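You operate a simulated robot arm through the tools that you are given. There is no shell and no other tool.

You are at the controls of a simulated two-armed robot. One attempt, no reset.

Task
Tighten the four pump head bolts to the card's torque, one to four.
Fine: read the job card, set the torque dial first, one run a bolt, driver back in its cup. Set down upright: torque driver.

Only the result counts: the job must be done as asked and must still hold three seconds after the hand-in. Knocking over, shifting, dropping, spilling or breaking anything else fails it.

Robot
Two 7-joint arms with two-finger parallel grippers on one trunk that stands fixed in place. Base frame: the origin is at the foot of the trunk, x ahead of it, y to its left, z up. Readings come in mm, degrees, newtons and seconds.
The left shoulder is at [20, 138, 1400], the right one opposite. With the tool pointing down near the work surface each hand reaches from about 100 to 460 mm from the base axis, measured 20 degrees to its own side. Payload 1.57 kg a hand.
Tool frame (each hand has its own): the origin (TCP) lies between the finger pads and is the grasp point; the fingertips stand 30 mm ahead of it; z points along the fingers, y is the line along which they close. Largest opening 80 mm; finger width 17, thickness 12; the body of the gripper, 40 by 82 mm, starts 80 mm behind the TCP.
Orientation is told as [roll, pitch, yaw] about the base's x, y, z axes, in that order, counted from this pose: with the fingers straight down and closing along the base's y, the tool's x points along the base's -x, its y along +y and its z along -z.

Tools
- The arms move only by the tool jog_arm. It takes "left_rows", "right_rows" or both (then of equal length, played together; a hand with none holds still); each is a list of rows, each a list of 6 numbers: the shift along the tool's x, y, z in units of 30 mm (1.0 is 30 mm), then the turn, a rotation vector about the tool's x, y, z in units of 6 degrees (1.0 is 6 degrees). In form: [[x, y, z, ax, ay, az], ...]. A call has 1 to 20 rows; each row shifts and turns the commanded pose from where the row before left it, along the tool's axes as they then stand. "left_fingers" and "right_fingers" are, for a hand that has rows, the finger opening in mm, from 0 to 80, set as the call begins (left out, the last holds). A call with a number of a shift or a turn outside -1 to 1 is refused whole. Rows are played at 5 a second. More than 50 mm and 8.6 degrees between two rows, or a gripper value outside its range, and nothing of the call is played. A pose out of reach is approached as far as the arm can. The call stops where the force on the tool passes 40 N (or 10 N more than at its start, if that is more) or the arm is blocked; 0.2 s more then pass. The fingers move at their own pace (about 45 mm/s each) and stop on an object; they squeeze with about 23 N. The grip force told is the motor's: it shows also when the fingers shut on nothing. Time passes only in rows, and 0.2 s behind the last, so rows that do not move let the fingers close. It gives the time, the measured TCP pose, the force on the tool (base axes), the opening and the grip force at its end, in the units of the frame above (readings bear some noise), with the torque about the TCP (base axes, N m) and any sound that the robot's microphone picked up.
- Cameras (640 x 400 px; columns grow to the right, rows downward): "scene" is now at [173.7, 53.5, 1337.6]; the picture's right is [0.58, -0.82, 0.00], its down [-0.02, -0.01, -1.00] and it looks along [0.82, 0.58, -0.02] (base axes); focal length 214 px, centre (320, 200). "left" rides on the left gripper at [72, 7, -122] in its tool frame; the picture's right is [-0.09, 1.00, 0.00], its down [-0.84, -0.08, -0.54] and it looks along [-0.54, -0.05, 0.84] (tool axes); focal length 238 px, centre (320, 200). "right" rides on the right gripper at [72, -7, -122] in its tool frame; the picture's right is [0.09, 1.00, 0.00], its down [-0.84, 0.08, -0.54] and it looks along [-0.54, 0.05, 0.84] (tool axes); focal length 238 px, centre (320, 200). There is no depth. A picture from a camera that has moved, and an enlarged one, comes with that camera's place and axes in the base frame and with its lens.
- grab_frame(camera): a new picture of that camera. The clock stands still meanwhile.
- move_column(by): slides the trunk up (or, below 0, down) by that many mm; the arms and the scene camera ride with it, the base frame stays. It gives what a move gives, with no picture.
- aim_head(pan, tilt): turns the head with the scene camera to pan (to the left, within 60 degrees either way) and tilt (down, from -29 to 69), counted from straight ahead of the robot. It gives what a move gives.
- close_up(camera, box): a new picture of the part [left, top, right, bottom] of that camera's present view, enlarged. The clock stands still meanwhile.
- hand_in(): hands the job in; it is judged then, once.

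Places have to be worked out from the pictures, the camera data and where the tool is seen. Open the grippers and draw the arms clear of the work before you hand the job in, unless the task says otherwise.

The tools are called after ">>>" as a command line: name --argument value ..., lists and objects as JSON in quotes. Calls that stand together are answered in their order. jog_arm: Moves the arms, as the interface text tells. Its arguments: {"type":"object","properties":{"left_rows":{"type":"array","items":{"type":"array","items":{"type":"number"}}},"left_fingers":{"type":"number"},"right_rows":{"type":"array","items":{"type":"array","items":{"type":"number"}}},"right_fingers":{"type":"number"}},"required":[]} The other tools are called the same way: move_column (by) moves the trunk up or down; aim_head (pan, tilt) turns the head that bears the scene camera; grab_frame (camera) takes a picture; close_up (camera, box) takes an enlarged picture of a part of a camera's view; hand_in () hands the job in.

At the start:

```text
clock: 0.0
left_ee_pos: [243.4, 387.2, 1260.5]
left_ee_rot: [-6.6, 26.2, 9.0]
left_force: [0.5, 0.1, -0.2]
left_ft_torque: [0.01, -0.02, -0.01]
left_width: 79.7
left_grip_force: 0.1
right_ee_pos: [275.7, 50.3, 1301.5]
right_ee_rot: [0.0, 29.2, 0.0]
right_force: [-0.1, 0.4, -0.2]
right_ft_torque: [0.0, -0.04, -0.01]
right_width: 79.9
right_grip_force: 0.1
trunk travel left (down, up): [-775.0, 465.0]
head pan, tilt (commanded): [35.2, 1.1]
```

scene: 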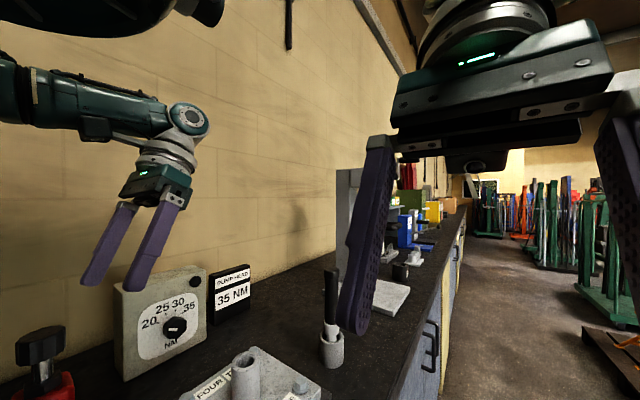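
right: 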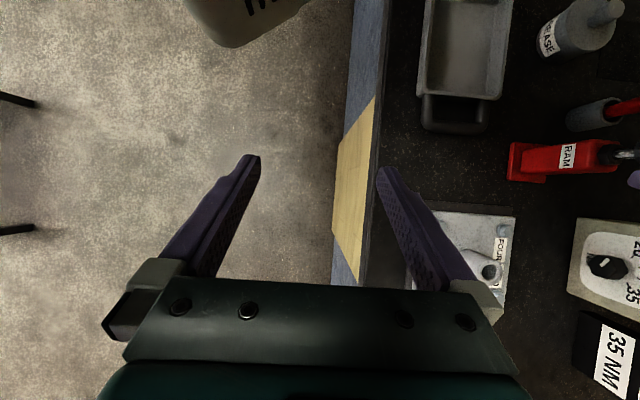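
left: 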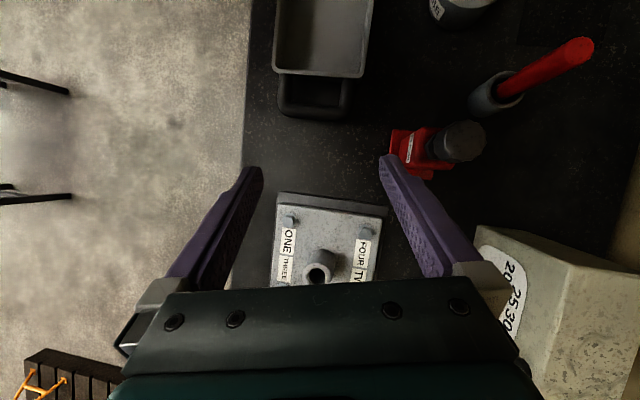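

The card reads "PUMP HEAD 35 NM"; there is a torque dial box, a bolt plate labelled ONE..FOUR, and a driver in a cup. I aim the head down toward the work to see more.

>>> aim_head --pan 50 --tilt 35

>>> grab_frame --camera "scene"

```text
clock: 1.0
left_ee_pos: [242.1, 387.6, 1258.9]
left_ee_rot: [-6.5, 26.5, 9.1]
left_force: [-0.7, 0.1, 0.3]
left_ft_torque: [0.0, -0.02, -0.01]
left_width: 79.9
left_grip_force: 0.0
right_ee_pos: [274.8, 50.8, 1300.8]
right_ee_rot: [-0.2, 29.1, 0.0]
right_force: [0.4, -0.3, -0.1]
right_ft_torque: [0.01, -0.03, 0.01]
right_width: 80.0
right_grip_force: 0.1
trunk travel left (down, up): [-775.0, 465.0]
head pan, tilt (commanded): [50.0, 35.0]
```

```text
taken
camera scene: at [156.5, 68.8, 1283.2], right [0.77, -0.64, 0.0], down [-0.37, -0.44, -0.82], along [0.53, 0.63, -0.57], focal length 214 px, centre (320, 200)
```

scene: 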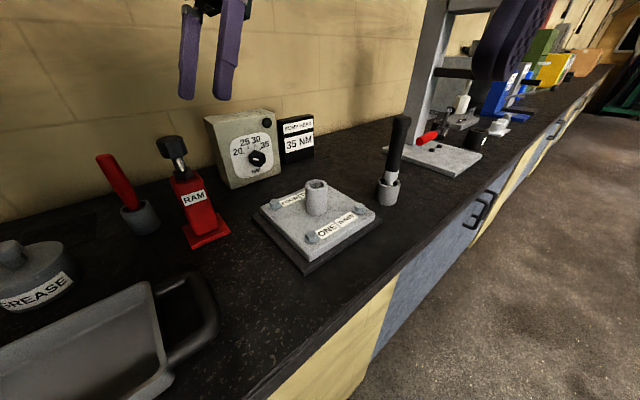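

A good view of the work. I enlarge the plate, dial, card and driver.

>>> close_up --camera "scene" --box '[190, 90, 430, 280]'

>>> close_up --camera "scene" --box '[200, 100, 320, 190]'

>>> close_up --camera "scene" --box '[240, 170, 400, 280]'

>>> close_up --camera "scene" --box '[80, 120, 240, 260]'

```text
2.11 times, centred on (310, 185) of scene
camera zoom: at [156.5, 68.8, 1283.2], right [0.77, -0.64, 0.0], down [-0.37, -0.44, -0.82], along [0.53, 0.63, -0.57], focal length 452 px, centre (341, 232)
```

zoom: 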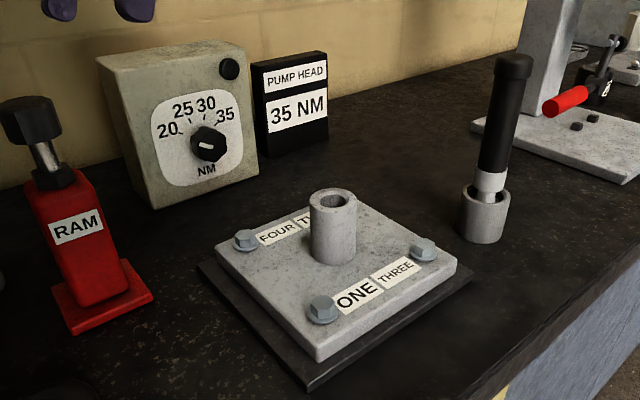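

```text
4.44 times, centred on (260, 145) of scene
camera zoom: at [156.5, 68.8, 1283.2], right [0.77, -0.64, 0.0], down [-0.37, -0.44, -0.82], along [0.53, 0.63, -0.57], focal length 953 px, centre (587, 444)
```

zoom: 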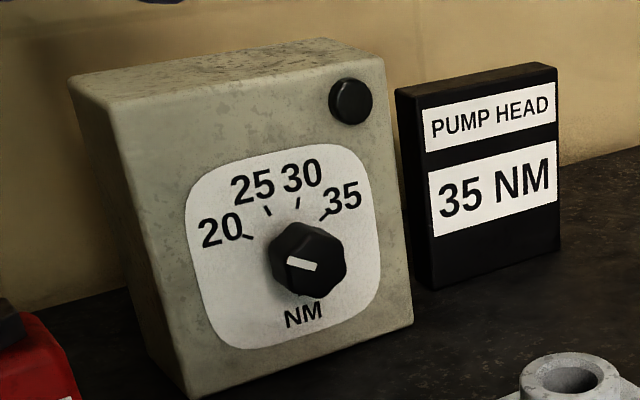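

```text
3.64 times, centred on (320, 225) of scene
camera zoom: at [156.5, 68.8, 1283.2], right [0.77, -0.64, 0.0], down [-0.37, -0.44, -0.82], along [0.53, 0.63, -0.57], focal length 780 px, centre (320, 109)
```

zoom: 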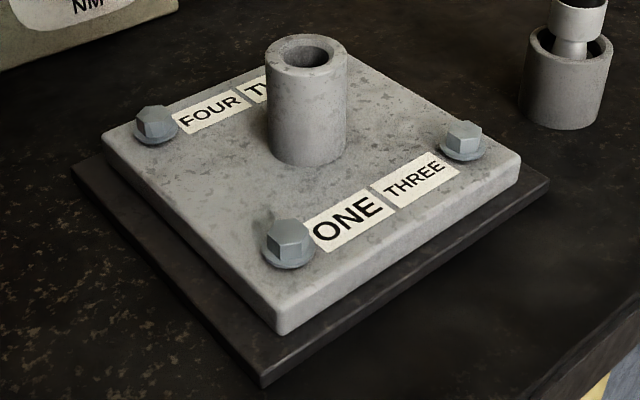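

```text
2.86 times, centred on (160, 190) of scene
camera zoom: at [156.5, 68.8, 1283.2], right [0.77, -0.64, 0.0], down [-0.37, -0.44, -0.82], along [0.53, 0.63, -0.57], focal length 613 px, centre (777, 229)
```

zoom: 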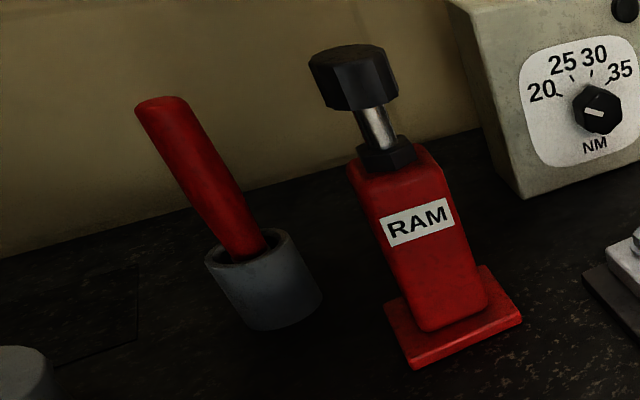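

I take hand-camera pictures to get their exact poses for triangulation.

>>> grab_frame --camera "left"

>>> grab_frame --camera "right"

```text
taken
camera left: at [227.5, 407.0, 1398.8], right [-0.13, 0.98, -0.14], down [0.98, 0.14, 0.12], along [0.13, -0.13, -0.98], focal length 238 px, centre (320, 200)
```

left: 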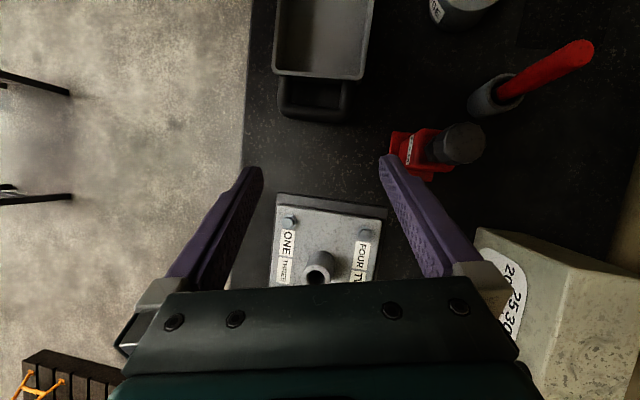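

```text
taken
camera right: at [271.5, 43.9, 1442.5], right [-0.08, 1.0, 0.04], down [0.99, 0.08, 0.06], along [0.06, 0.05, -1.0], focal length 238 px, centre (320, 200)
```

right: 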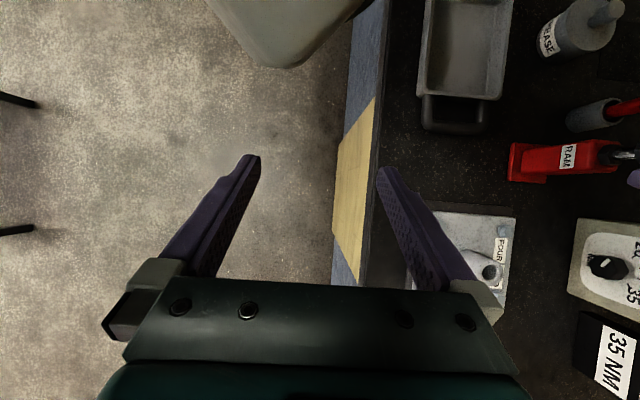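

Rough triangulation puts bolt ONE near [329, 300, 990]. For a better baseline I raise the trunk with the arms and look from higher up.

>>> move_column --by 300

>>> aim_head --pan 40 --tilt 58

>>> grab_frame --camera "scene"

>>> grab_frame --camera "left"

>>> grab_frame --camera "right"

```text
clock: 4.0
left_ee_pos: [242.5, 387.4, 1558.9]
left_ee_rot: [-6.6, 26.6, 9.1]
left_force: [-0.3, -0.2, 0.6]
left_ft_torque: [0.03, -0.01, 0.02]
left_width: 80.3
left_grip_force: 0.1
right_ee_pos: [275.5, 51.1, 1600.3]
right_ee_rot: [0.0, 29.1, 0.1]
right_force: [0.3, 0.2, 0.0]
right_ft_torque: [0.02, 0.0, 0.0]
right_width: 79.9
right_grip_force: 0.0
trunk travel left (down, up): [-1075.0, 165.0]
head pan, tilt (commanded): [50.0, 35.0]
```

```text
clock: 4.9
left_ee_pos: [242.0, 386.3, 1558.2]
left_ee_rot: [-6.6, 26.5, 9.1]
left_force: [0.4, 0.1, 0.4]
left_ft_torque: [-0.01, 0.0, 0.0]
left_width: 80.1
left_grip_force: 0.0
right_ee_pos: [275.0, 50.6, 1600.5]
right_ee_rot: [0.0, 29.3, -0.1]
right_force: [-0.9, 0.5, -0.8]
right_ft_torque: [0.0, -0.01, -0.02]
right_width: 80.3
right_grip_force: 0.0
trunk travel left (down, up): [-1075.0, 165.0]
head pan, tilt (commanded): [40.0, 58.0]
```

```text
taken
camera scene: at [152.6, 45.6, 1551.2], right [0.64, -0.77, 0.0], down [-0.65, -0.55, -0.53], along [0.41, 0.34, -0.85], focal length 214 px, centre (320, 200)
```

scene: 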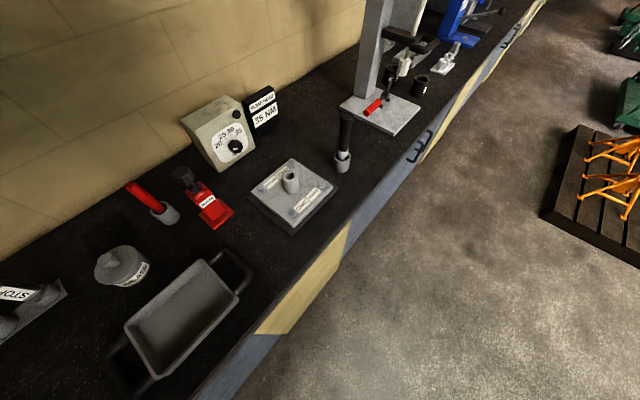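

```text
taken
camera left: at [227.4, 407.1, 1698.8], right [-0.13, 0.98, -0.14], down [0.98, 0.14, 0.12], along [0.14, -0.13, -0.98], focal length 238 px, centre (320, 200)
```

left: 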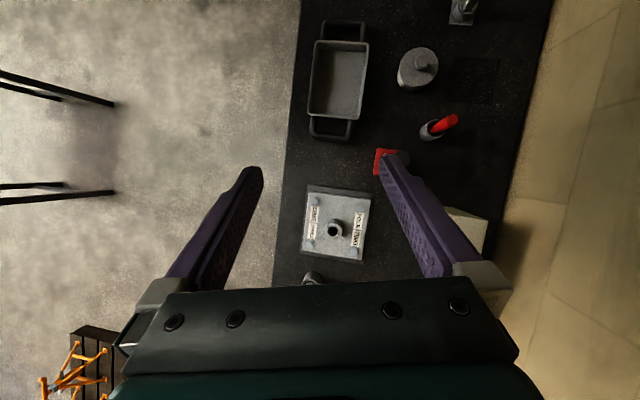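

```text
taken
camera right: at [271.5, 43.8, 1742.5], right [-0.08, 1.0, 0.04], down [0.99, 0.08, 0.06], along [0.06, 0.05, -1.0], focal length 238 px, centre (320, 200)
```

right: 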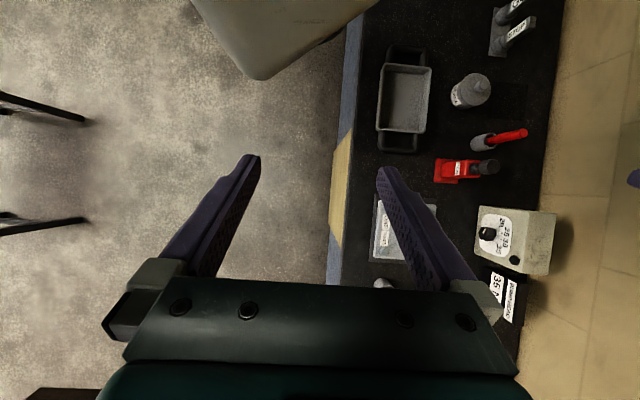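

The bench runs along x with the wall to the left. I take enlarged pictures of plate, driver and dial from this height.

>>> close_up --camera "scene" --box '[240, 100, 400, 240]'

>>> close_up --camera "scene" --box '[170, 80, 290, 180]'

>>> close_up --camera "left" --box '[280, 170, 400, 290]'

>>> close_up --camera "right" --box '[360, 180, 560, 330]'

```text
2.86 times, centred on (320, 170) of scene
camera zoom: at [152.6, 45.6, 1551.2], right [0.64, -0.77, 0.0], down [-0.65, -0.55, -0.53], along [0.41, 0.34, -0.85], focal length 613 px, centre (320, 286)
```

zoom: 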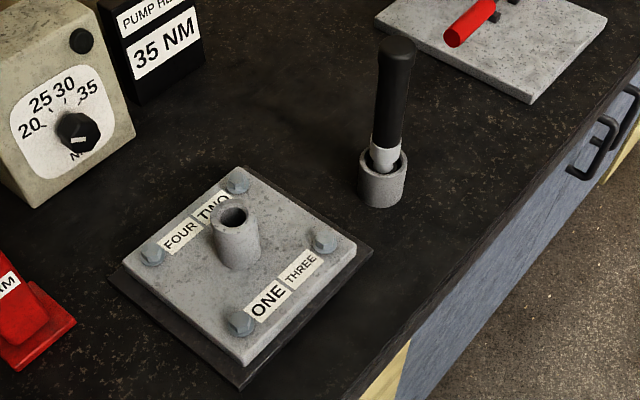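

```text
4.00 times, centred on (230, 130) of scene
camera zoom: at [152.6, 45.6, 1551.2], right [0.64, -0.77, 0.0], down [-0.65, -0.55, -0.53], along [0.41, 0.34, -0.85], focal length 858 px, centre (680, 480)
```

zoom: 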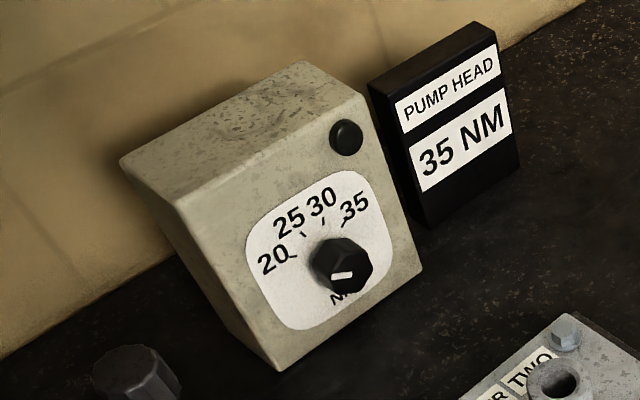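

```text
3.33 times, centred on (340, 230) of left
camera zoom: at [227.4, 407.1, 1698.8], right [-0.13, 0.98, -0.14], down [0.98, 0.14, 0.12], along [0.14, -0.13, -0.98], focal length 794 px, centre (253, 100)
```

zoom: 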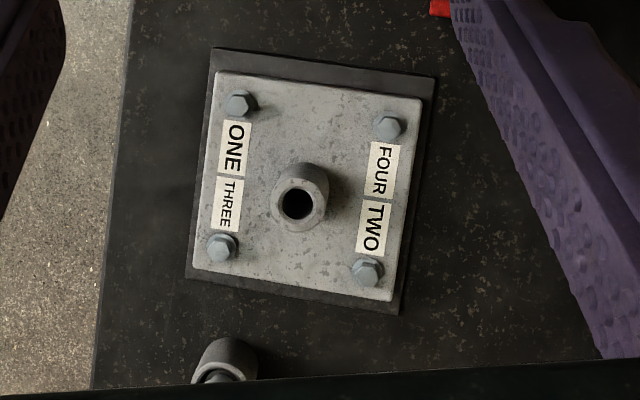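

```text
2.67 times, centred on (460, 255) of right
camera zoom: at [271.5, 43.8, 1742.5], right [-0.08, 1.0, 0.04], down [0.99, 0.08, 0.06], along [0.06, 0.05, -1.0], focal length 636 px, centre (-53, 53)
```

zoom: 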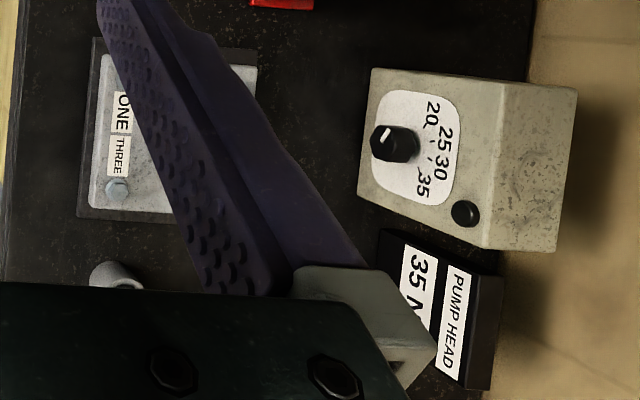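

Triangulated: bolts ONE≈[335,308,988], THREE≈[472,306,989], FOUR≈[333,441,991], TWO≈[471,441,990]; tube top [400,371,1052]; driver cup [608,326], driver top z≈1161; knob front [382,611,1032] on a vertical panel at y≈638. I first level the left hand in free space before turning it toward the dial.

>>> jog_arm --left_rows '[[0, 0, 0, 0, -0.9, 0], [0, 0, 0, 0, -0.9, 0], [0, 0, 0, 0, -0.9, 0], [0, 0, 0, 0, -0.9, 0], [0, 0, 0, 0, -0.9, 0], [0, 0, 0, 0, 0, 0.75], [0, 0, 0, 0, 0, 0.75]]'

```text
clock: 6.5
left_ee_pos: [244.3, 386.5, 1560.6]
left_ee_rot: [-5.7, -1.6, 2.9]
left_force: [-1.0, 0.5, -0.5]
left_ft_torque: [0.01, 0.01, 0.0]
left_width: 79.9
left_grip_force: 0.0
right_ee_pos: [274.5, 51.0, 1601.8]
right_ee_rot: [0.0, 29.3, 0.0]
right_force: [-0.5, -0.5, 0.0]
right_ft_torque: [0.05, 0.0, -0.03]
right_width: 79.7
right_grip_force: 0.0
trunk travel left (down, up): [-1075.0, 165.0]
head pan, tilt (commanded): [40.0, 58.0]
```

The hand is nearly level. Now I roll it so the fingers point toward the wall (+y), in two halves.

>>> jog_arm --left_rows '[[0, 0, 0, -1, 0, 0], [0, 0, 0, -1, 0, 0], [0, 0, 0, -1, 0, 0], [0, 0, 0, -1, 0, 0], [0, 0, 0, -1, 0, 0], [0, 0, 0, -1, 0, 0], [0, 0, 0, -1, 0, 0], [0, 0, 0, -1, 0, 0]]'

>>> jog_arm --left_rows '[[0, 0, 0, -1, 0, 0], [0, 0, 0, -1, 0, 0], [0, 0, 0, -1, 0, 0], [0, 0, 0, -1, 0, 0], [0, 0, 0, -1, 0, 0], [0, 0, 0, -1, 0, 0], [0, 0, 0, -1, 0, 0], [0, 0, 0, -1, 0, 0]]'

```text
clock: 7.2
left_ee_pos: [245.3, 419.8, 1559.9]
left_ee_rot: [6.0, -0.4, 14.3]
left_force: [0.7, -0.1, 0.4]
left_ft_torque: [-0.01, -0.03, 0.0]
left_width: 80.2
left_grip_force: 0.1
right_ee_pos: [274.4, 51.2, 1601.1]
right_ee_rot: [0.0, 29.2, 0.1]
right_force: [-0.2, -0.4, 0.8]
right_ft_torque: [0.0, 0.0, -0.04]
right_width: 79.9
right_grip_force: 0.0
trunk travel left (down, up): [-1075.0, 165.0]
head pan, tilt (commanded): [40.0, 58.0]
stopped in row 3 (left hand): the arm was blocked; the commanded pose is now the measured one
```

```text
clock: 8.9
left_ee_pos: [214.5, 428.6, 1535.1]
left_ee_rot: [41.8, 1.3, 22.1]
left_force: [0.5, 0.1, -0.1]
left_ft_torque: [0.01, 0.0, 0.01]
left_width: 79.9
left_grip_force: 0.0
right_ee_pos: [274.2, 50.8, 1600.9]
right_ee_rot: [0.0, 29.2, 0.0]
right_force: [-0.8, 0.3, -0.5]
right_ft_torque: [0.02, -0.02, -0.01]
right_width: 79.9
right_grip_force: 0.1
trunk travel left (down, up): [-1075.0, 165.0]
head pan, tilt (commanded): [40.0, 58.0]
stopped in row 8 (left hand): the arm was blocked; the commanded pose is now the measured one
```

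The arm lagged (a joint limit or awkward posture, no force). I look with the scene camera to see the arm's posture.

>>> aim_head --pan 55 --tilt 10

>>> grab_frame --camera "scene"

>>> grab_frame --camera "left"

```text
clock: 10.0
left_ee_pos: [216.0, 428.5, 1534.7]
left_ee_rot: [41.6, 1.2, 21.9]
left_force: [-0.7, 0.6, 0.5]
left_ft_torque: [-0.04, -0.01, 0.0]
left_width: 80.0
left_grip_force: 0.1
right_ee_pos: [275.0, 50.1, 1600.7]
right_ee_rot: [0.0, 29.3, 0.0]
right_force: [-0.4, -0.2, -0.4]
right_ft_torque: [0.02, 0.01, 0.0]
right_width: 80.0
right_grip_force: 0.1
trunk travel left (down, up): [-1075.0, 165.0]
head pan, tilt (commanded): [55.0, 10.0]
```

```text
taken
camera scene: at [153.2, 77.5, 1623.2], right [0.82, -0.57, 0.0], down [-0.1, -0.14, -0.98], along [0.56, 0.81, -0.17], focal length 214 px, centre (320, 200)
```

scene: 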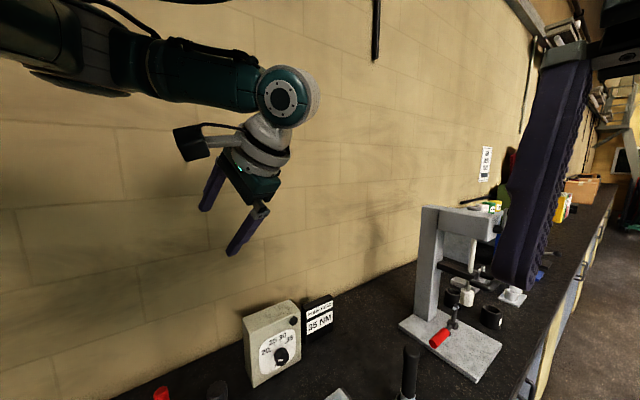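

```text
taken
camera left: at [177.7, 333.1, 1631.7], right [-0.18, 0.73, 0.66], down [0.94, -0.07, 0.34], along [0.29, 0.68, -0.67], focal length 238 px, centre (320, 200)
```

left: 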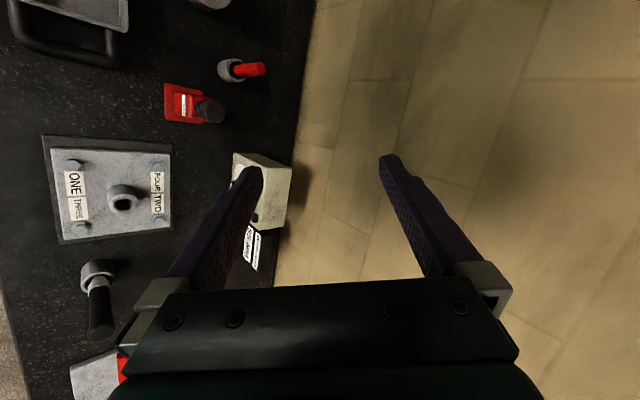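

The elbow is flared left with the forearm pointing +x; turning about the TCP folds the wrist. I instead turn about the wrist point, so the hand swings outward and in line with the arm.

>>> jog_arm --left_rows '[[-0.544, 0.538, -0.042, -0.754, -0.736, 0.328], [-0.544, 0.538, -0.042, -0.754, -0.736, 0.328], [-0.544, 0.538, -0.042, -0.754, -0.736, 0.328], [-0.544, 0.538, -0.042, -0.754, -0.736, 0.328], [-0.544, 0.538, -0.042, -0.754, -0.736, 0.328]]'

>>> jog_arm --left_rows '[[-0.544, 0.538, -0.042, -0.754, -0.736, 0.328], [-0.544, 0.538, -0.042, -0.754, -0.736, 0.328], [-0.544, 0.538, -0.042, -0.754, -0.736, 0.328], [-0.544, 0.538, -0.042, -0.754, -0.736, 0.328], [-0.544, 0.538, -0.042, -0.754, -0.736, 0.328]]'

>>> grab_frame --camera "scene"

```text
clock: 11.2
left_ee_pos: [273.2, 495.7, 1589.0]
left_ee_rot: [63.0, -4.2, 0.8]
left_force: [0.0, 0.5, 0.0]
left_ft_torque: [0.0, -0.02, 0.01]
left_width: 79.7
left_grip_force: 0.1
left hand out of reach, approached as far as the arm can: row 3
right_ee_pos: [275.2, 50.2, 1599.7]
right_ee_rot: [-0.1, 29.3, 0.0]
right_force: [-0.1, -0.1, -0.3]
right_ft_torque: [0.02, -0.04, 0.01]
right_width: 80.1
right_grip_force: 0.0
trunk travel left (down, up): [-1075.0, 165.0]
head pan, tilt (commanded): [55.0, 10.0]
```

```text
clock: 12.4
left_ee_pos: [362.7, 488.2, 1684.7]
left_ee_rot: [89.2, 0.7, -25.2]
left_force: [0.1, 0.5, -0.3]
left_ft_torque: [0.02, 0.0, 0.02]
left_width: 79.8
left_grip_force: 0.0
right_ee_pos: [273.5, 51.3, 1600.7]
right_ee_rot: [-0.1, 29.2, 0.1]
right_force: [-0.6, -0.2, -0.2]
right_ft_torque: [0.02, 0.0, 0.0]
right_width: 80.0
right_grip_force: 0.2
trunk travel left (down, up): [-1075.0, 165.0]
head pan, tilt (commanded): [55.0, 10.0]
```

```text
taken
camera scene: at [153.2, 77.5, 1623.2], right [0.82, -0.57, 0.0], down [-0.1, -0.14, -0.98], along [0.56, 0.81, -0.17], focal length 214 px, centre (320, 200)
```

scene: 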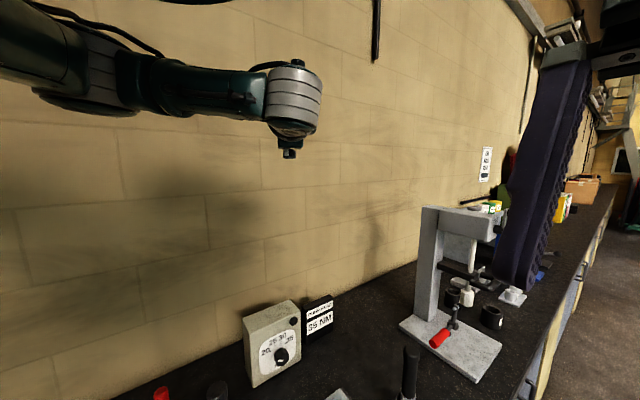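

The hand now points at the wall as wanted ([363,488,1685], roll 89, yaw −25). I lower the trunk to bring it above the dial's height for a close look.

>>> move_column --by -480

>>> aim_head --pan 55 --tilt 20

>>> grab_frame --camera "scene"

>>> grab_frame --camera "left"

```text
refused: -480 is not a number from -400 to 400
```

```text
clock: 13.2
left_ee_pos: [363.9, 488.3, 1682.6]
left_ee_rot: [88.9, 0.7, -25.1]
left_force: [0.0, -0.1, -0.9]
left_ft_torque: [0.01, -0.01, -0.01]
left_width: 80.3
left_grip_force: 0.0
right_ee_pos: [274.8, 50.3, 1598.8]
right_ee_rot: [0.0, 29.2, 0.1]
right_force: [0.6, 0.3, -0.3]
right_ft_torque: [-0.05, -0.02, -0.01]
right_width: 80.1
right_grip_force: 0.1
trunk travel left (down, up): [-1075.0, 165.0]
head pan, tilt (commanded): [55.0, 20.0]
```

```text
taken
camera scene: at [153.3, 77.6, 1607.0], right [0.82, -0.57, 0.0], down [-0.2, -0.28, -0.94], along [0.54, 0.77, -0.34], focal length 214 px, centre (320, 200)
```

scene: 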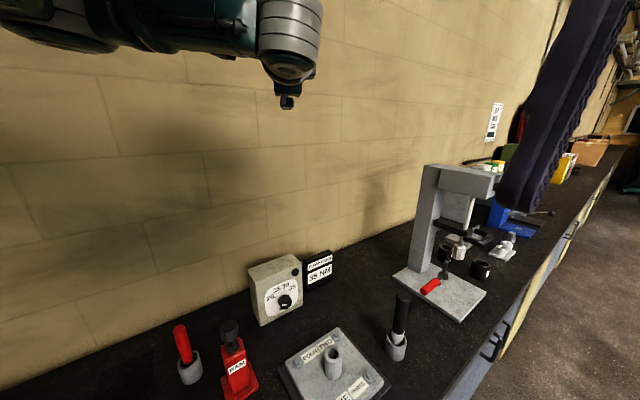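

```text
taken
camera left: at [244.9, 410.8, 1693.3], right [0.1, -0.03, 0.99], down [0.53, -0.85, -0.08], along [0.84, 0.53, -0.07], focal length 238 px, centre (320, 200)
```

left: 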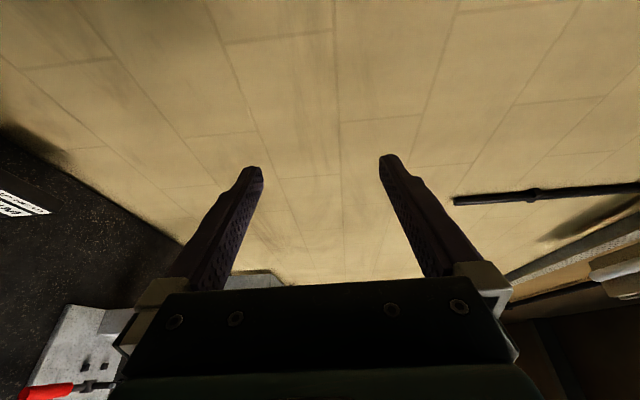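

Column steps are limited to 400; I lower 400 and look again.

>>> move_column --by -400

>>> grab_frame --camera "scene"

>>> grab_frame --camera "left"

>>> grab_frame --camera "right"

```text
clock: 17.0
left_ee_pos: [362.8, 490.0, 1283.6]
left_ee_rot: [88.9, 0.7, -25.2]
left_force: [-0.3, -0.2, -0.1]
left_ft_torque: [0.04, 0.01, 0.02]
left_width: 80.1
left_grip_force: 0.1
right_ee_pos: [274.7, 51.0, 1200.5]
right_ee_rot: [0.0, 29.2, -0.1]
right_force: [-0.6, -0.2, -0.7]
right_ft_torque: [0.0, 0.02, -0.03]
right_width: 80.0
right_grip_force: 0.0
trunk travel left (down, up): [-675.0, 565.0]
head pan, tilt (commanded): [55.0, 20.0]
```

```text
taken
camera scene: at [153.3, 77.6, 1207.0], right [0.82, -0.57, 0.0], down [-0.2, -0.28, -0.94], along [0.54, 0.77, -0.34], focal length 214 px, centre (320, 200)
```

scene: 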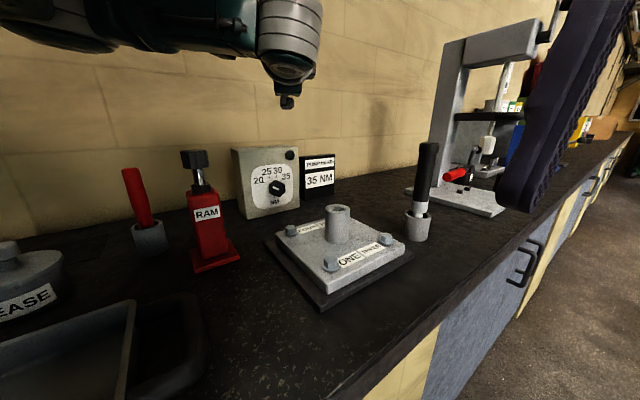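

```text
taken
camera left: at [244.9, 410.8, 1293.4], right [0.1, -0.03, 0.99], down [0.53, -0.85, -0.08], along [0.84, 0.53, -0.07], focal length 238 px, centre (320, 200)
```

left: 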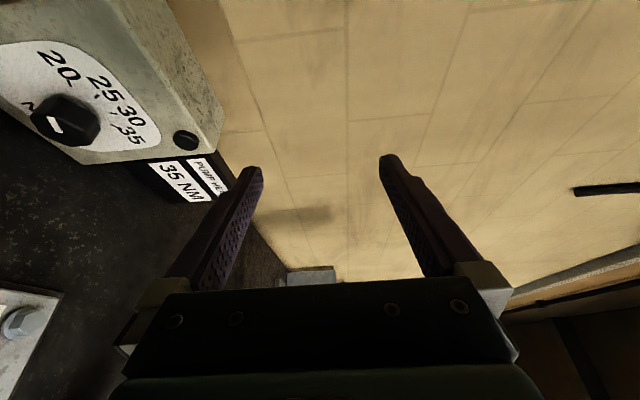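

```text
taken
camera right: at [271.5, 43.9, 1342.3], right [-0.08, 1.0, 0.04], down [0.99, 0.08, 0.06], along [0.06, 0.05, -1.0], focal length 238 px, centre (320, 200)
```

right: 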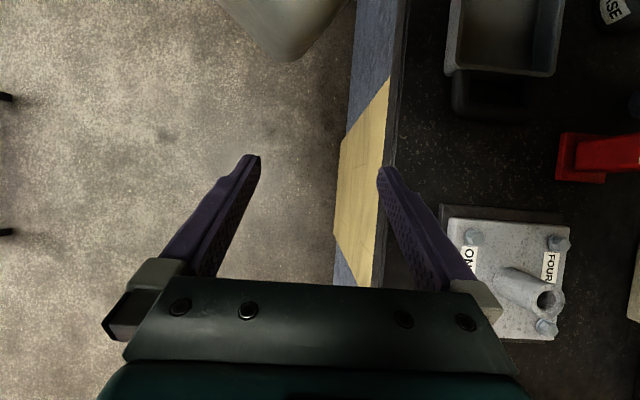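

I enlarge the dial in both views to read the pointer.

>>> close_up --camera "scene" --box '[225, 140, 345, 225]'

>>> close_up --camera "left" --box '[0, 30, 200, 200]'

>>> close_up --camera "scene" --box '[380, 120, 460, 260]'

```text
4.71 times, centred on (285, 182) of scene
camera zoom: at [153.3, 77.6, 1207.0], right [0.82, -0.57, 0.0], down [-0.2, -0.28, -0.94], along [0.54, 0.77, -0.34], focal length 1009 px, centre (485, 282)
```

zoom: 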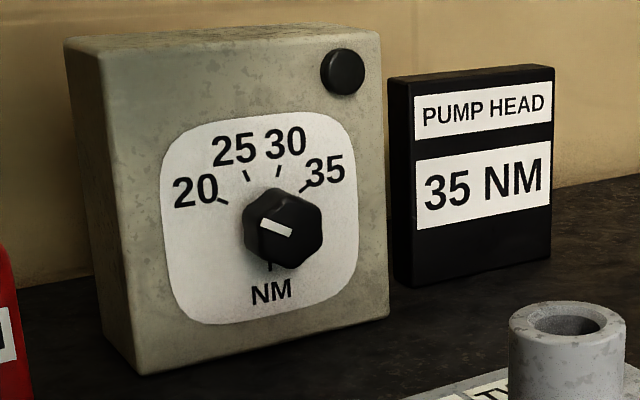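

```text
2.35 times, centred on (100, 115) of left
camera zoom: at [244.9, 410.8, 1293.4], right [0.1, -0.03, 0.99], down [0.53, -0.85, -0.08], along [0.84, 0.53, -0.07], focal length 561 px, centre (838, 400)
```

zoom: 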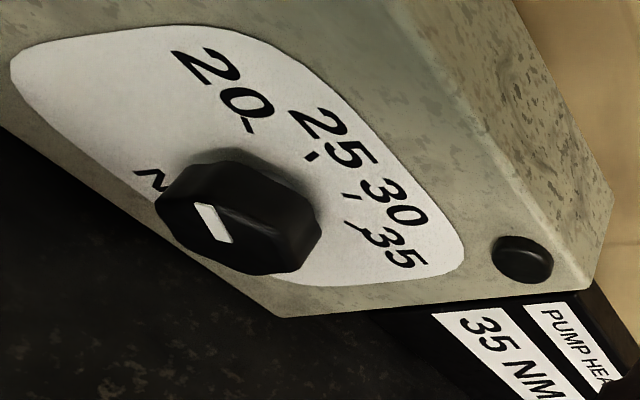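

```text
2.86 times, centred on (420, 190) of scene
camera zoom: at [153.3, 77.6, 1207.0], right [0.82, -0.57, 0.0], down [-0.2, -0.28, -0.94], along [0.54, 0.77, -0.34], focal length 613 px, centre (34, 229)
```

zoom: 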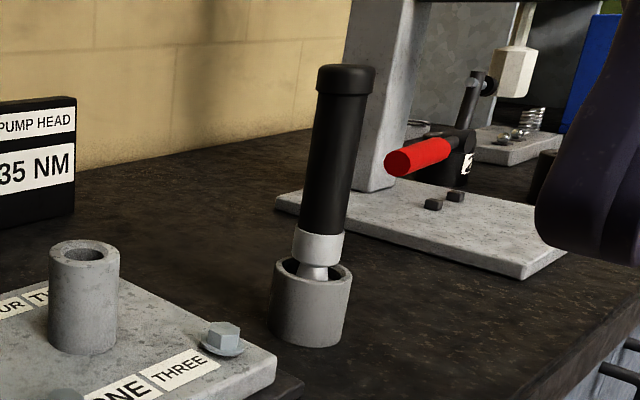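

I zoom in tightly on the knob to get the pointer and tick angles.

>>> close_up --camera "scene" --box '[258, 162, 302, 198]'

>>> close_up --camera "left" --box '[10, 60, 120, 160]'

```text
11.11 times, centred on (280, 180) of scene
camera zoom: at [153.3, 77.6, 1207.0], right [0.82, -0.57, 0.0], down [-0.2, -0.28, -0.94], along [0.54, 0.77, -0.34], focal length 2383 px, centre (764, 422)
```

zoom: 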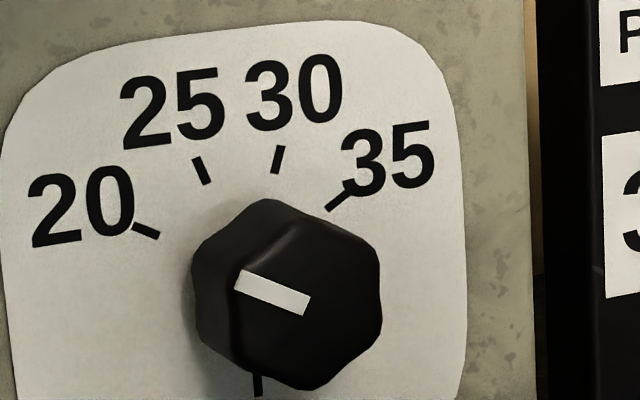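

```text
4.00 times, centred on (65, 110) of left
camera zoom: at [244.9, 410.8, 1293.4], right [0.1, -0.03, 0.99], down [0.53, -0.85, -0.08], along [0.84, 0.53, -0.07], focal length 953 px, centre (1340, 560)
```

zoom: 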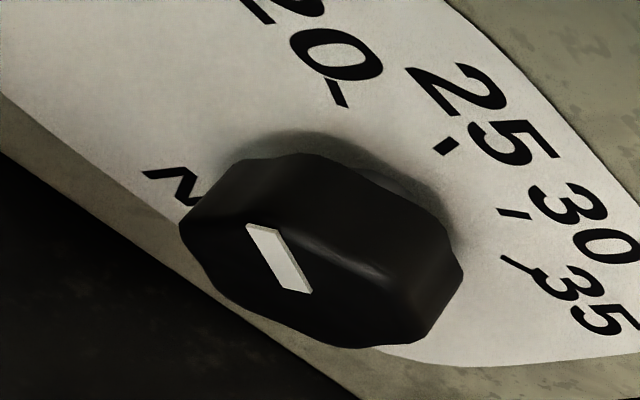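

Marks lie at −60/−20/+20/+60° and the pointer sits at 20, so it needs 120° clockwise to 35. To keep the wrist above the plate's bolts I tilt the hand: widen the yaw to 30° and swing 30° about the knob axis so the wrist comes from upper left.

>>> jog_arm --left_rows '[[0, 0, 0, 0, -0.8, 0], [0, 0, 0, 0.5, 0, 0.866], [0, 0, 0, 0.5, 0, 0.866], [0, 0, 0, 0.5, 0, 0.866], [0, 0, 0, 0.5, 0, 0.866], [0, 0, 0, 0.5, 0, 0.866]]'

>>> grab_frame --camera "left"

```text
clock: 18.4
left_ee_pos: [363.2, 488.3, 1282.8]
left_ee_rot: [72.7, 26.3, -34.2]
left_force: [-0.4, 0.3, 0.7]
left_ft_torque: [-0.01, 0.01, 0.0]
left_width: 79.8
left_grip_force: 0.0
right_ee_pos: [273.7, 50.9, 1201.2]
right_ee_rot: [-0.1, 29.3, 0.0]
right_force: [0.7, 0.3, -0.6]
right_ft_torque: [0.03, 0.01, -0.03]
right_width: 79.9
right_grip_force: 0.1
trunk travel left (down, up): [-675.0, 565.0]
head pan, tilt (commanded): [55.0, 20.0]
```

```text
taken
camera left: at [260.0, 421.6, 1353.8], right [0.58, -0.04, 0.81], down [0.35, -0.89, -0.29], along [0.73, 0.45, -0.51], focal length 238 px, centre (320, 200)
```

left: 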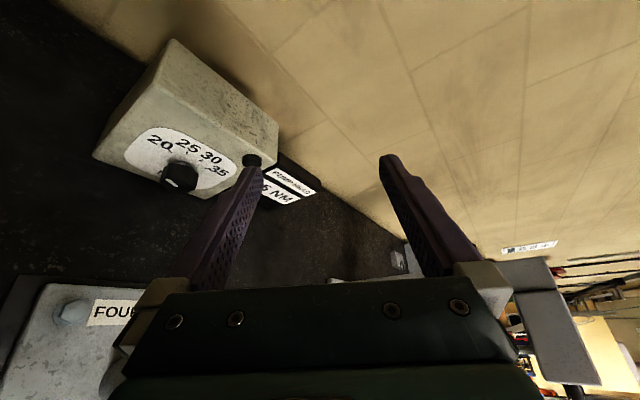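

Orientation is as planned (tool z ≈ [0.43,0.86,−0.27]). I lower the trunk 100 and then move toward a pre-grasp spot in front of the knob, stopping a bit high to check.

>>> move_column --by -100

>>> jog_arm --left_rows '[[-0.303, -0.66, 0.505, 0, 0, 0], [-0.303, -0.66, 0.505, 0, 0, 0], [-0.303, -0.66, 0.505, 0, 0, 0], [-0.303, -0.66, 0.505, 0, 0, 0], [-0.303, -0.66, 0.505, 0, 0, 0]]'

>>> grab_frame --camera "left"

>>> grab_frame --camera "scene"

```text
clock: 19.7
left_ee_pos: [362.5, 488.2, 1183.9]
left_ee_rot: [72.7, 26.1, -34.2]
left_force: [-0.9, -0.7, 0.4]
left_ft_torque: [-0.01, -0.03, -0.02]
left_width: 80.1
left_grip_force: 0.1
right_ee_pos: [274.6, 50.2, 1099.5]
right_ee_rot: [0.0, 29.2, 0.0]
right_force: [-0.4, 0.5, 0.8]
right_ft_torque: [-0.02, 0.01, 0.0]
right_width: 80.1
right_grip_force: 0.0
trunk travel left (down, up): [-575.0, 665.0]
head pan, tilt (commanded): [55.0, 20.0]
```

```text
clock: 20.9
left_ee_pos: [375.6, 531.4, 1058.3]
left_ee_rot: [72.7, 26.1, -34.3]
left_force: [0.1, -0.3, -1.2]
left_ft_torque: [0.02, 0.01, -0.01]
left_width: 79.9
left_grip_force: 0.1
right_ee_pos: [274.0, 51.0, 1100.7]
right_ee_rot: [0.0, 29.3, 0.1]
right_force: [-0.1, -0.3, 0.4]
right_ft_torque: [0.02, -0.01, 0.0]
right_width: 79.9
right_grip_force: 0.0
trunk travel left (down, up): [-575.0, 665.0]
head pan, tilt (commanded): [55.0, 20.0]
```

```text
taken
camera left: at [273.7, 463.2, 1128.0], right [0.58, -0.04, 0.81], down [0.35, -0.89, -0.29], along [0.73, 0.45, -0.51], focal length 238 px, centre (320, 200)
```

left: 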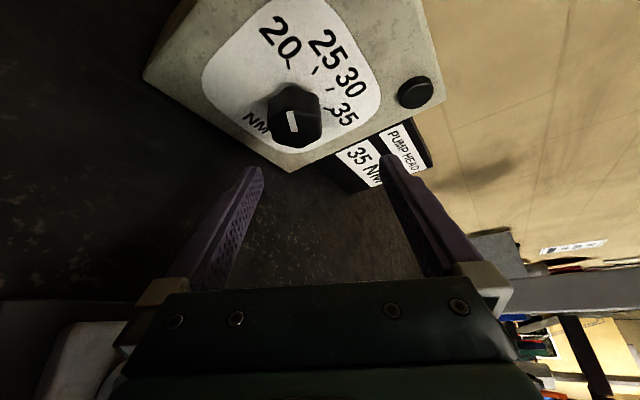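

```text
taken
camera scene: at [153.2, 77.5, 1107.0], right [0.82, -0.57, 0.0], down [-0.2, -0.28, -0.94], along [0.54, 0.77, -0.34], focal length 214 px, centre (320, 200)
```

scene: 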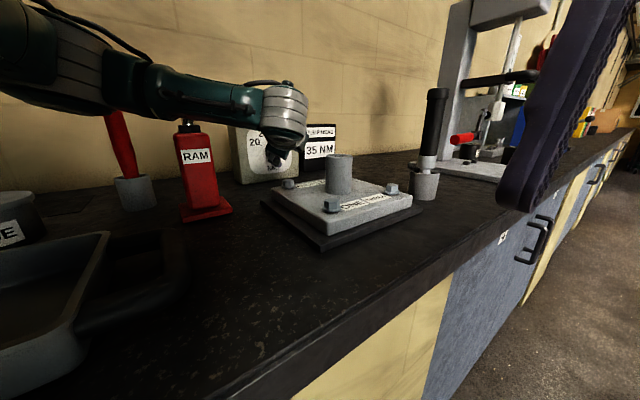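

The hand sits well in front of the dial. I zoom on the knob to place its centre accurately relative to the hand.

>>> close_up --camera "left" --box '[200, 40, 400, 180]'

>>> close_up --camera "scene" --box '[225, 115, 345, 215]'

```text
2.86 times, centred on (300, 110) of left
camera zoom: at [273.7, 463.2, 1128.0], right [0.58, -0.04, 0.81], down [0.35, -0.89, -0.29], along [0.73, 0.45, -0.51], focal length 681 px, centre (377, 457)
```

zoom: 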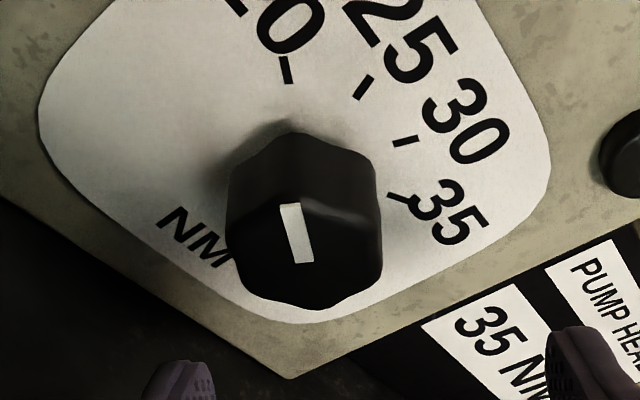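

```text
4.00 times, centred on (285, 165) of scene
camera zoom: at [153.2, 77.5, 1107.0], right [0.82, -0.57, 0.0], down [-0.2, -0.28, -0.94], along [0.54, 0.77, -0.34], focal length 858 px, centre (460, 340)
```

zoom: 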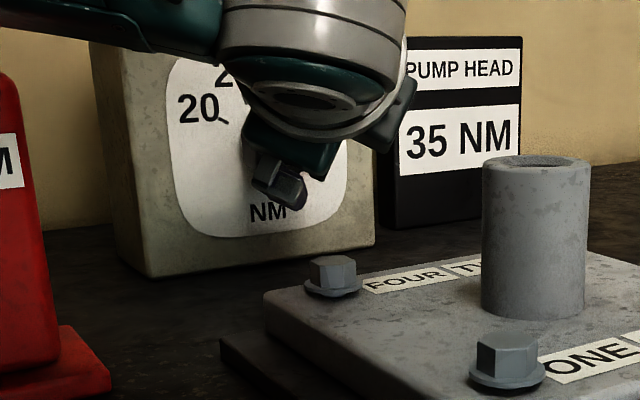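

Triangulation from both cameras gives the knob axis at x≈379.5, z≈1034.5, front at y≈597 and panel at y≈630. I align with the axis and advance 40 mm, then check.

>>> jog_arm --left_rows '[[-0.45, -0.617, 0.271, 0, 0, 0], [0.337, 0.006, 0.575, 0, 0, 0], [0.337, 0.006, 0.575, 0, 0, 0]]' --left_fingers 80

>>> grab_frame --camera "left"

```text
clock: 21.7
left_ee_pos: [381.6, 571.1, 1035.4]
left_ee_rot: [72.7, 26.2, -34.3]
left_force: [-0.5, 0.9, -0.9]
left_ft_torque: [-0.02, 0.0, 0.03]
left_width: 79.9
left_grip_force: 0.1
right_ee_pos: [274.5, 51.3, 1100.7]
right_ee_rot: [0.0, 29.2, 0.0]
right_force: [0.6, 0.3, 0.2]
right_ft_torque: [0.03, 0.02, 0.01]
right_width: 80.0
right_grip_force: 0.1
trunk travel left (down, up): [-575.0, 665.0]
head pan, tilt (commanded): [55.0, 20.0]
```

```text
taken
camera left: at [279.0, 503.6, 1104.5], right [0.58, -0.04, 0.81], down [0.35, -0.89, -0.29], along [0.73, 0.45, -0.51], focal length 238 px, centre (320, 200)
```

left: 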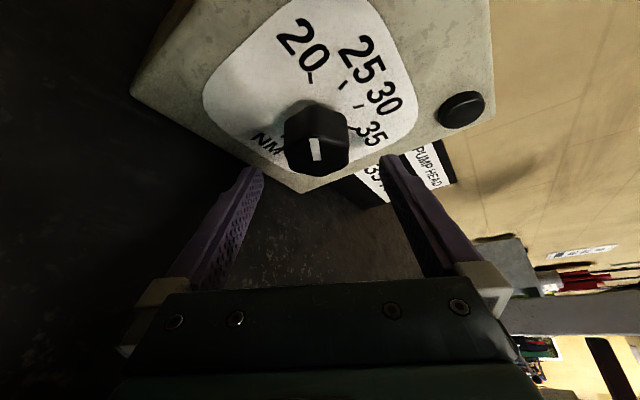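

The knob appears exactly where predicted, centred between the fingers. I advance the last 21 mm and then close on the knob.

>>> jog_arm --left_rows '[[0.39, -0.057, 0.583, 0, 0, 0], [0, 0, 0, 0, 0, 0]]'

>>> grab_frame --camera "left"

```text
clock: 22.3
left_ee_pos: [380.1, 591.8, 1034.6]
left_ee_rot: [72.6, 26.2, -34.1]
left_force: [0.3, 0.4, 0.8]
left_ft_torque: [0.0, -0.01, 0.03]
left_width: 79.8
left_grip_force: 0.0
right_ee_pos: [274.7, 51.5, 1101.7]
right_ee_rot: [0.0, 29.4, 0.0]
right_force: [-0.1, -0.1, -0.1]
right_ft_torque: [0.0, -0.01, 0.0]
right_width: 80.2
right_grip_force: 0.0
trunk travel left (down, up): [-575.0, 665.0]
head pan, tilt (commanded): [55.0, 20.0]
```

```text
taken
camera left: at [276.3, 525.1, 1103.9], right [0.58, -0.04, 0.81], down [0.35, -0.89, -0.29], along [0.73, 0.45, -0.51], focal length 238 px, centre (320, 200)
```

left: 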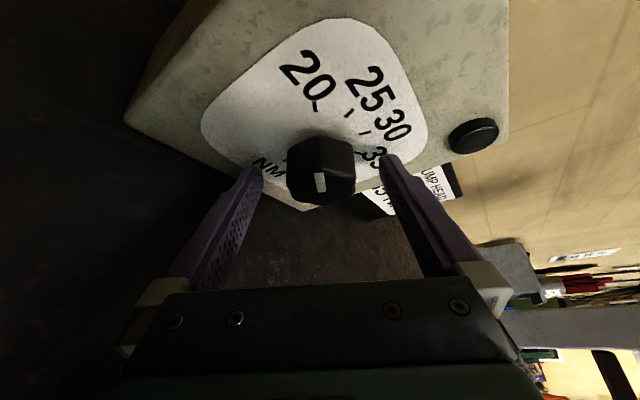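

The knob's face is right at the TCP. Now I close the fingers on it.

>>> jog_arm --left_rows '[[0, 0, 0, 0, 0, 0], [0, 0, 0, 0, 0, 0], [0, 0, 0, 0, 0, 0], [0, 0, 0, 0, 0, 0]]' --left_fingers 0

>>> close_up --camera "left" --box '[200, 20, 480, 240]'

```text
clock: 23.3
left_ee_pos: [380.3, 592.9, 1034.4]
left_ee_rot: [72.8, 26.2, -34.2]
left_force: [-0.5, -3.9, 6.6]
left_ft_torque: [0.38, -0.01, -0.25]
left_width: 42.4
left_grip_force: 29.9
right_ee_pos: [276.0, 51.0, 1100.0]
right_ee_rot: [-0.1, 29.2, 0.0]
right_force: [0.2, -0.1, 0.3]
right_ft_torque: [-0.01, 0.02, 0.01]
right_width: 79.5
right_grip_force: 0.1
trunk travel left (down, up): [-575.0, 665.0]
head pan, tilt (commanded): [55.0, 20.0]
```

```text
1.82 times, centred on (340, 130) of left
camera zoom: at [276.9, 525.0, 1104.8], right [0.58, -0.04, 0.81], down [0.35, -0.89, -0.29], along [0.74, 0.45, -0.5], focal length 433 px, centre (284, 327)
```

zoom: 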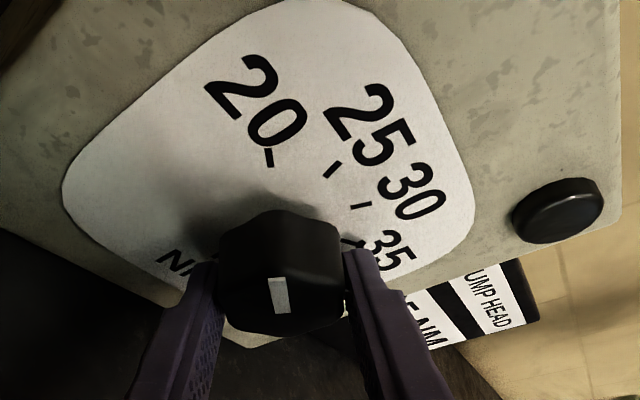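

Gripped at 42 mm width. I turn 30° clockwise about the knob's axis and check that the knob follows.

>>> jog_arm --left_rows '[[0, 0, 0, 0.506, 0.009, 0.8625], [0, 0, 0, 0.506, 0.009, 0.8625], [0, 0, 0, 0.506, 0.009, 0.8625], [0, 0, 0, 0.506, 0.009, 0.8625], [0, 0, 0, 0.506, 0.009, 0.8625]]'

>>> close_up --camera "left" --box '[200, 20, 480, 240]'

```text
clock: 24.5
left_ee_pos: [380.4, 593.1, 1036.2]
left_ee_rot: [47.4, 49.0, -50.0]
left_force: [-9.6, -13.6, 23.3]
left_ft_torque: [0.49, 0.03, -0.87]
left_width: 42.1
left_grip_force: 45.4
right_ee_pos: [275.2, 51.5, 1100.4]
right_ee_rot: [0.0, 29.3, 0.0]
right_force: [0.5, -0.5, 0.4]
right_ft_torque: [-0.01, -0.01, 0.03]
right_width: 80.3
right_grip_force: 0.1
trunk travel left (down, up): [-575.0, 665.0]
head pan, tilt (commanded): [55.0, 20.0]
```

```text
1.82 times, centred on (340, 130) of left
camera zoom: at [326.1, 524.7, 1146.5], right [0.91, -0.04, 0.41], down [0.16, -0.89, -0.43], along [0.38, 0.45, -0.8], focal length 433 px, centre (284, 327)
```

zoom: 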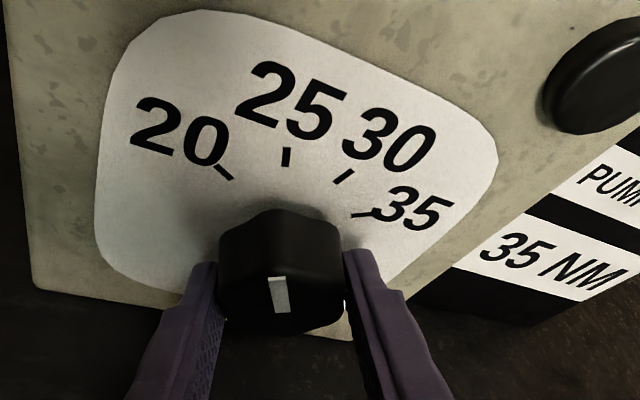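

The knob turns with the hand; the small side force (≈28 N) tells the axis lies a few mm up of the TCP. I correct that offset and turn another 30°.

>>> jog_arm --left_rows '[[0.036, 0, -0.059, 0, 0, 0], [0.009, 0.006, -0.005, 0.506, 0.009, 0.8625], [0.009, 0.006, -0.005, 0.506, 0.009, 0.8625], [0.009, 0.006, -0.005, 0.506, 0.009, 0.8625]]'

```text
clock: 25.5
left_ee_pos: [380.3, 592.6, 1035.9]
left_ee_rot: [20.2, 57.8, -72.2]
left_force: [13.7, 23.9, -19.4]
left_ft_torque: [0.26, -0.04, -1.14]
left_width: 42.3
left_grip_force: 45.3
right_ee_pos: [276.6, 51.9, 1099.8]
right_ee_rot: [0.1, 29.2, 0.0]
right_force: [0.5, 0.0, -1.2]
right_ft_torque: [0.0, 0.01, 0.0]
right_width: 79.8
right_grip_force: 0.1
trunk travel left (down, up): [-575.0, 665.0]
head pan, tilt (commanded): [55.0, 20.0]
```

The arm is stiff (~25 N/mm) so I overcorrected; 48° turned so far. I back off by under a millimetre and turn another 18°.

>>> jog_arm --left_rows '[[-0.012, 0.011, 0.038, 0, 0, 0], [0, 0, 0, 0.506, 0.009, 0.8625], [0, 0, 0, 0.506, 0.009, 0.8625], [0, 0, 0, 0.506, 0.009, 0.8625]]'

>>> grab_frame --camera "scene"

>>> close_up --camera "left" --box '[200, 20, 480, 240]'

```text
clock: 26.5
left_ee_pos: [379.6, 592.3, 1034.8]
left_ee_rot: [-14.0, 58.8, -101.4]
left_force: [11.5, 21.8, -25.7]
left_ft_torque: [-0.42, -0.02, -0.71]
left_width: 42.5
left_grip_force: 45.1
right_ee_pos: [274.2, 51.4, 1101.2]
right_ee_rot: [0.0, 29.2, 0.0]
right_force: [-0.3, 1.2, -0.4]
right_ft_torque: [0.0, -0.01, 0.04]
right_width: 79.8
right_grip_force: 0.0
trunk travel left (down, up): [-575.0, 665.0]
head pan, tilt (commanded): [55.0, 20.0]
```

```text
taken
camera scene: at [153.3, 78.2, 1107.0], right [0.82, -0.57, 0.0], down [-0.2, -0.28, -0.94], along [0.54, 0.77, -0.34], focal length 214 px, centre (320, 200)
```

scene: 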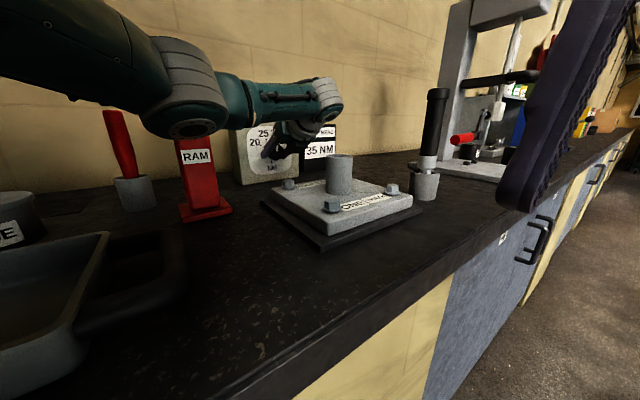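

```text
1.82 times, centred on (340, 130) of left
camera zoom: at [401.9, 524.6, 1157.4], right [0.98, -0.04, -0.2], down [-0.13, -0.89, -0.43], along [-0.16, 0.45, -0.88], focal length 433 px, centre (284, 327)
```

zoom: 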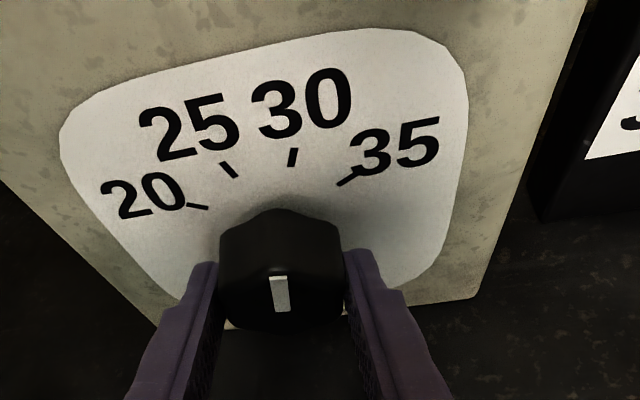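

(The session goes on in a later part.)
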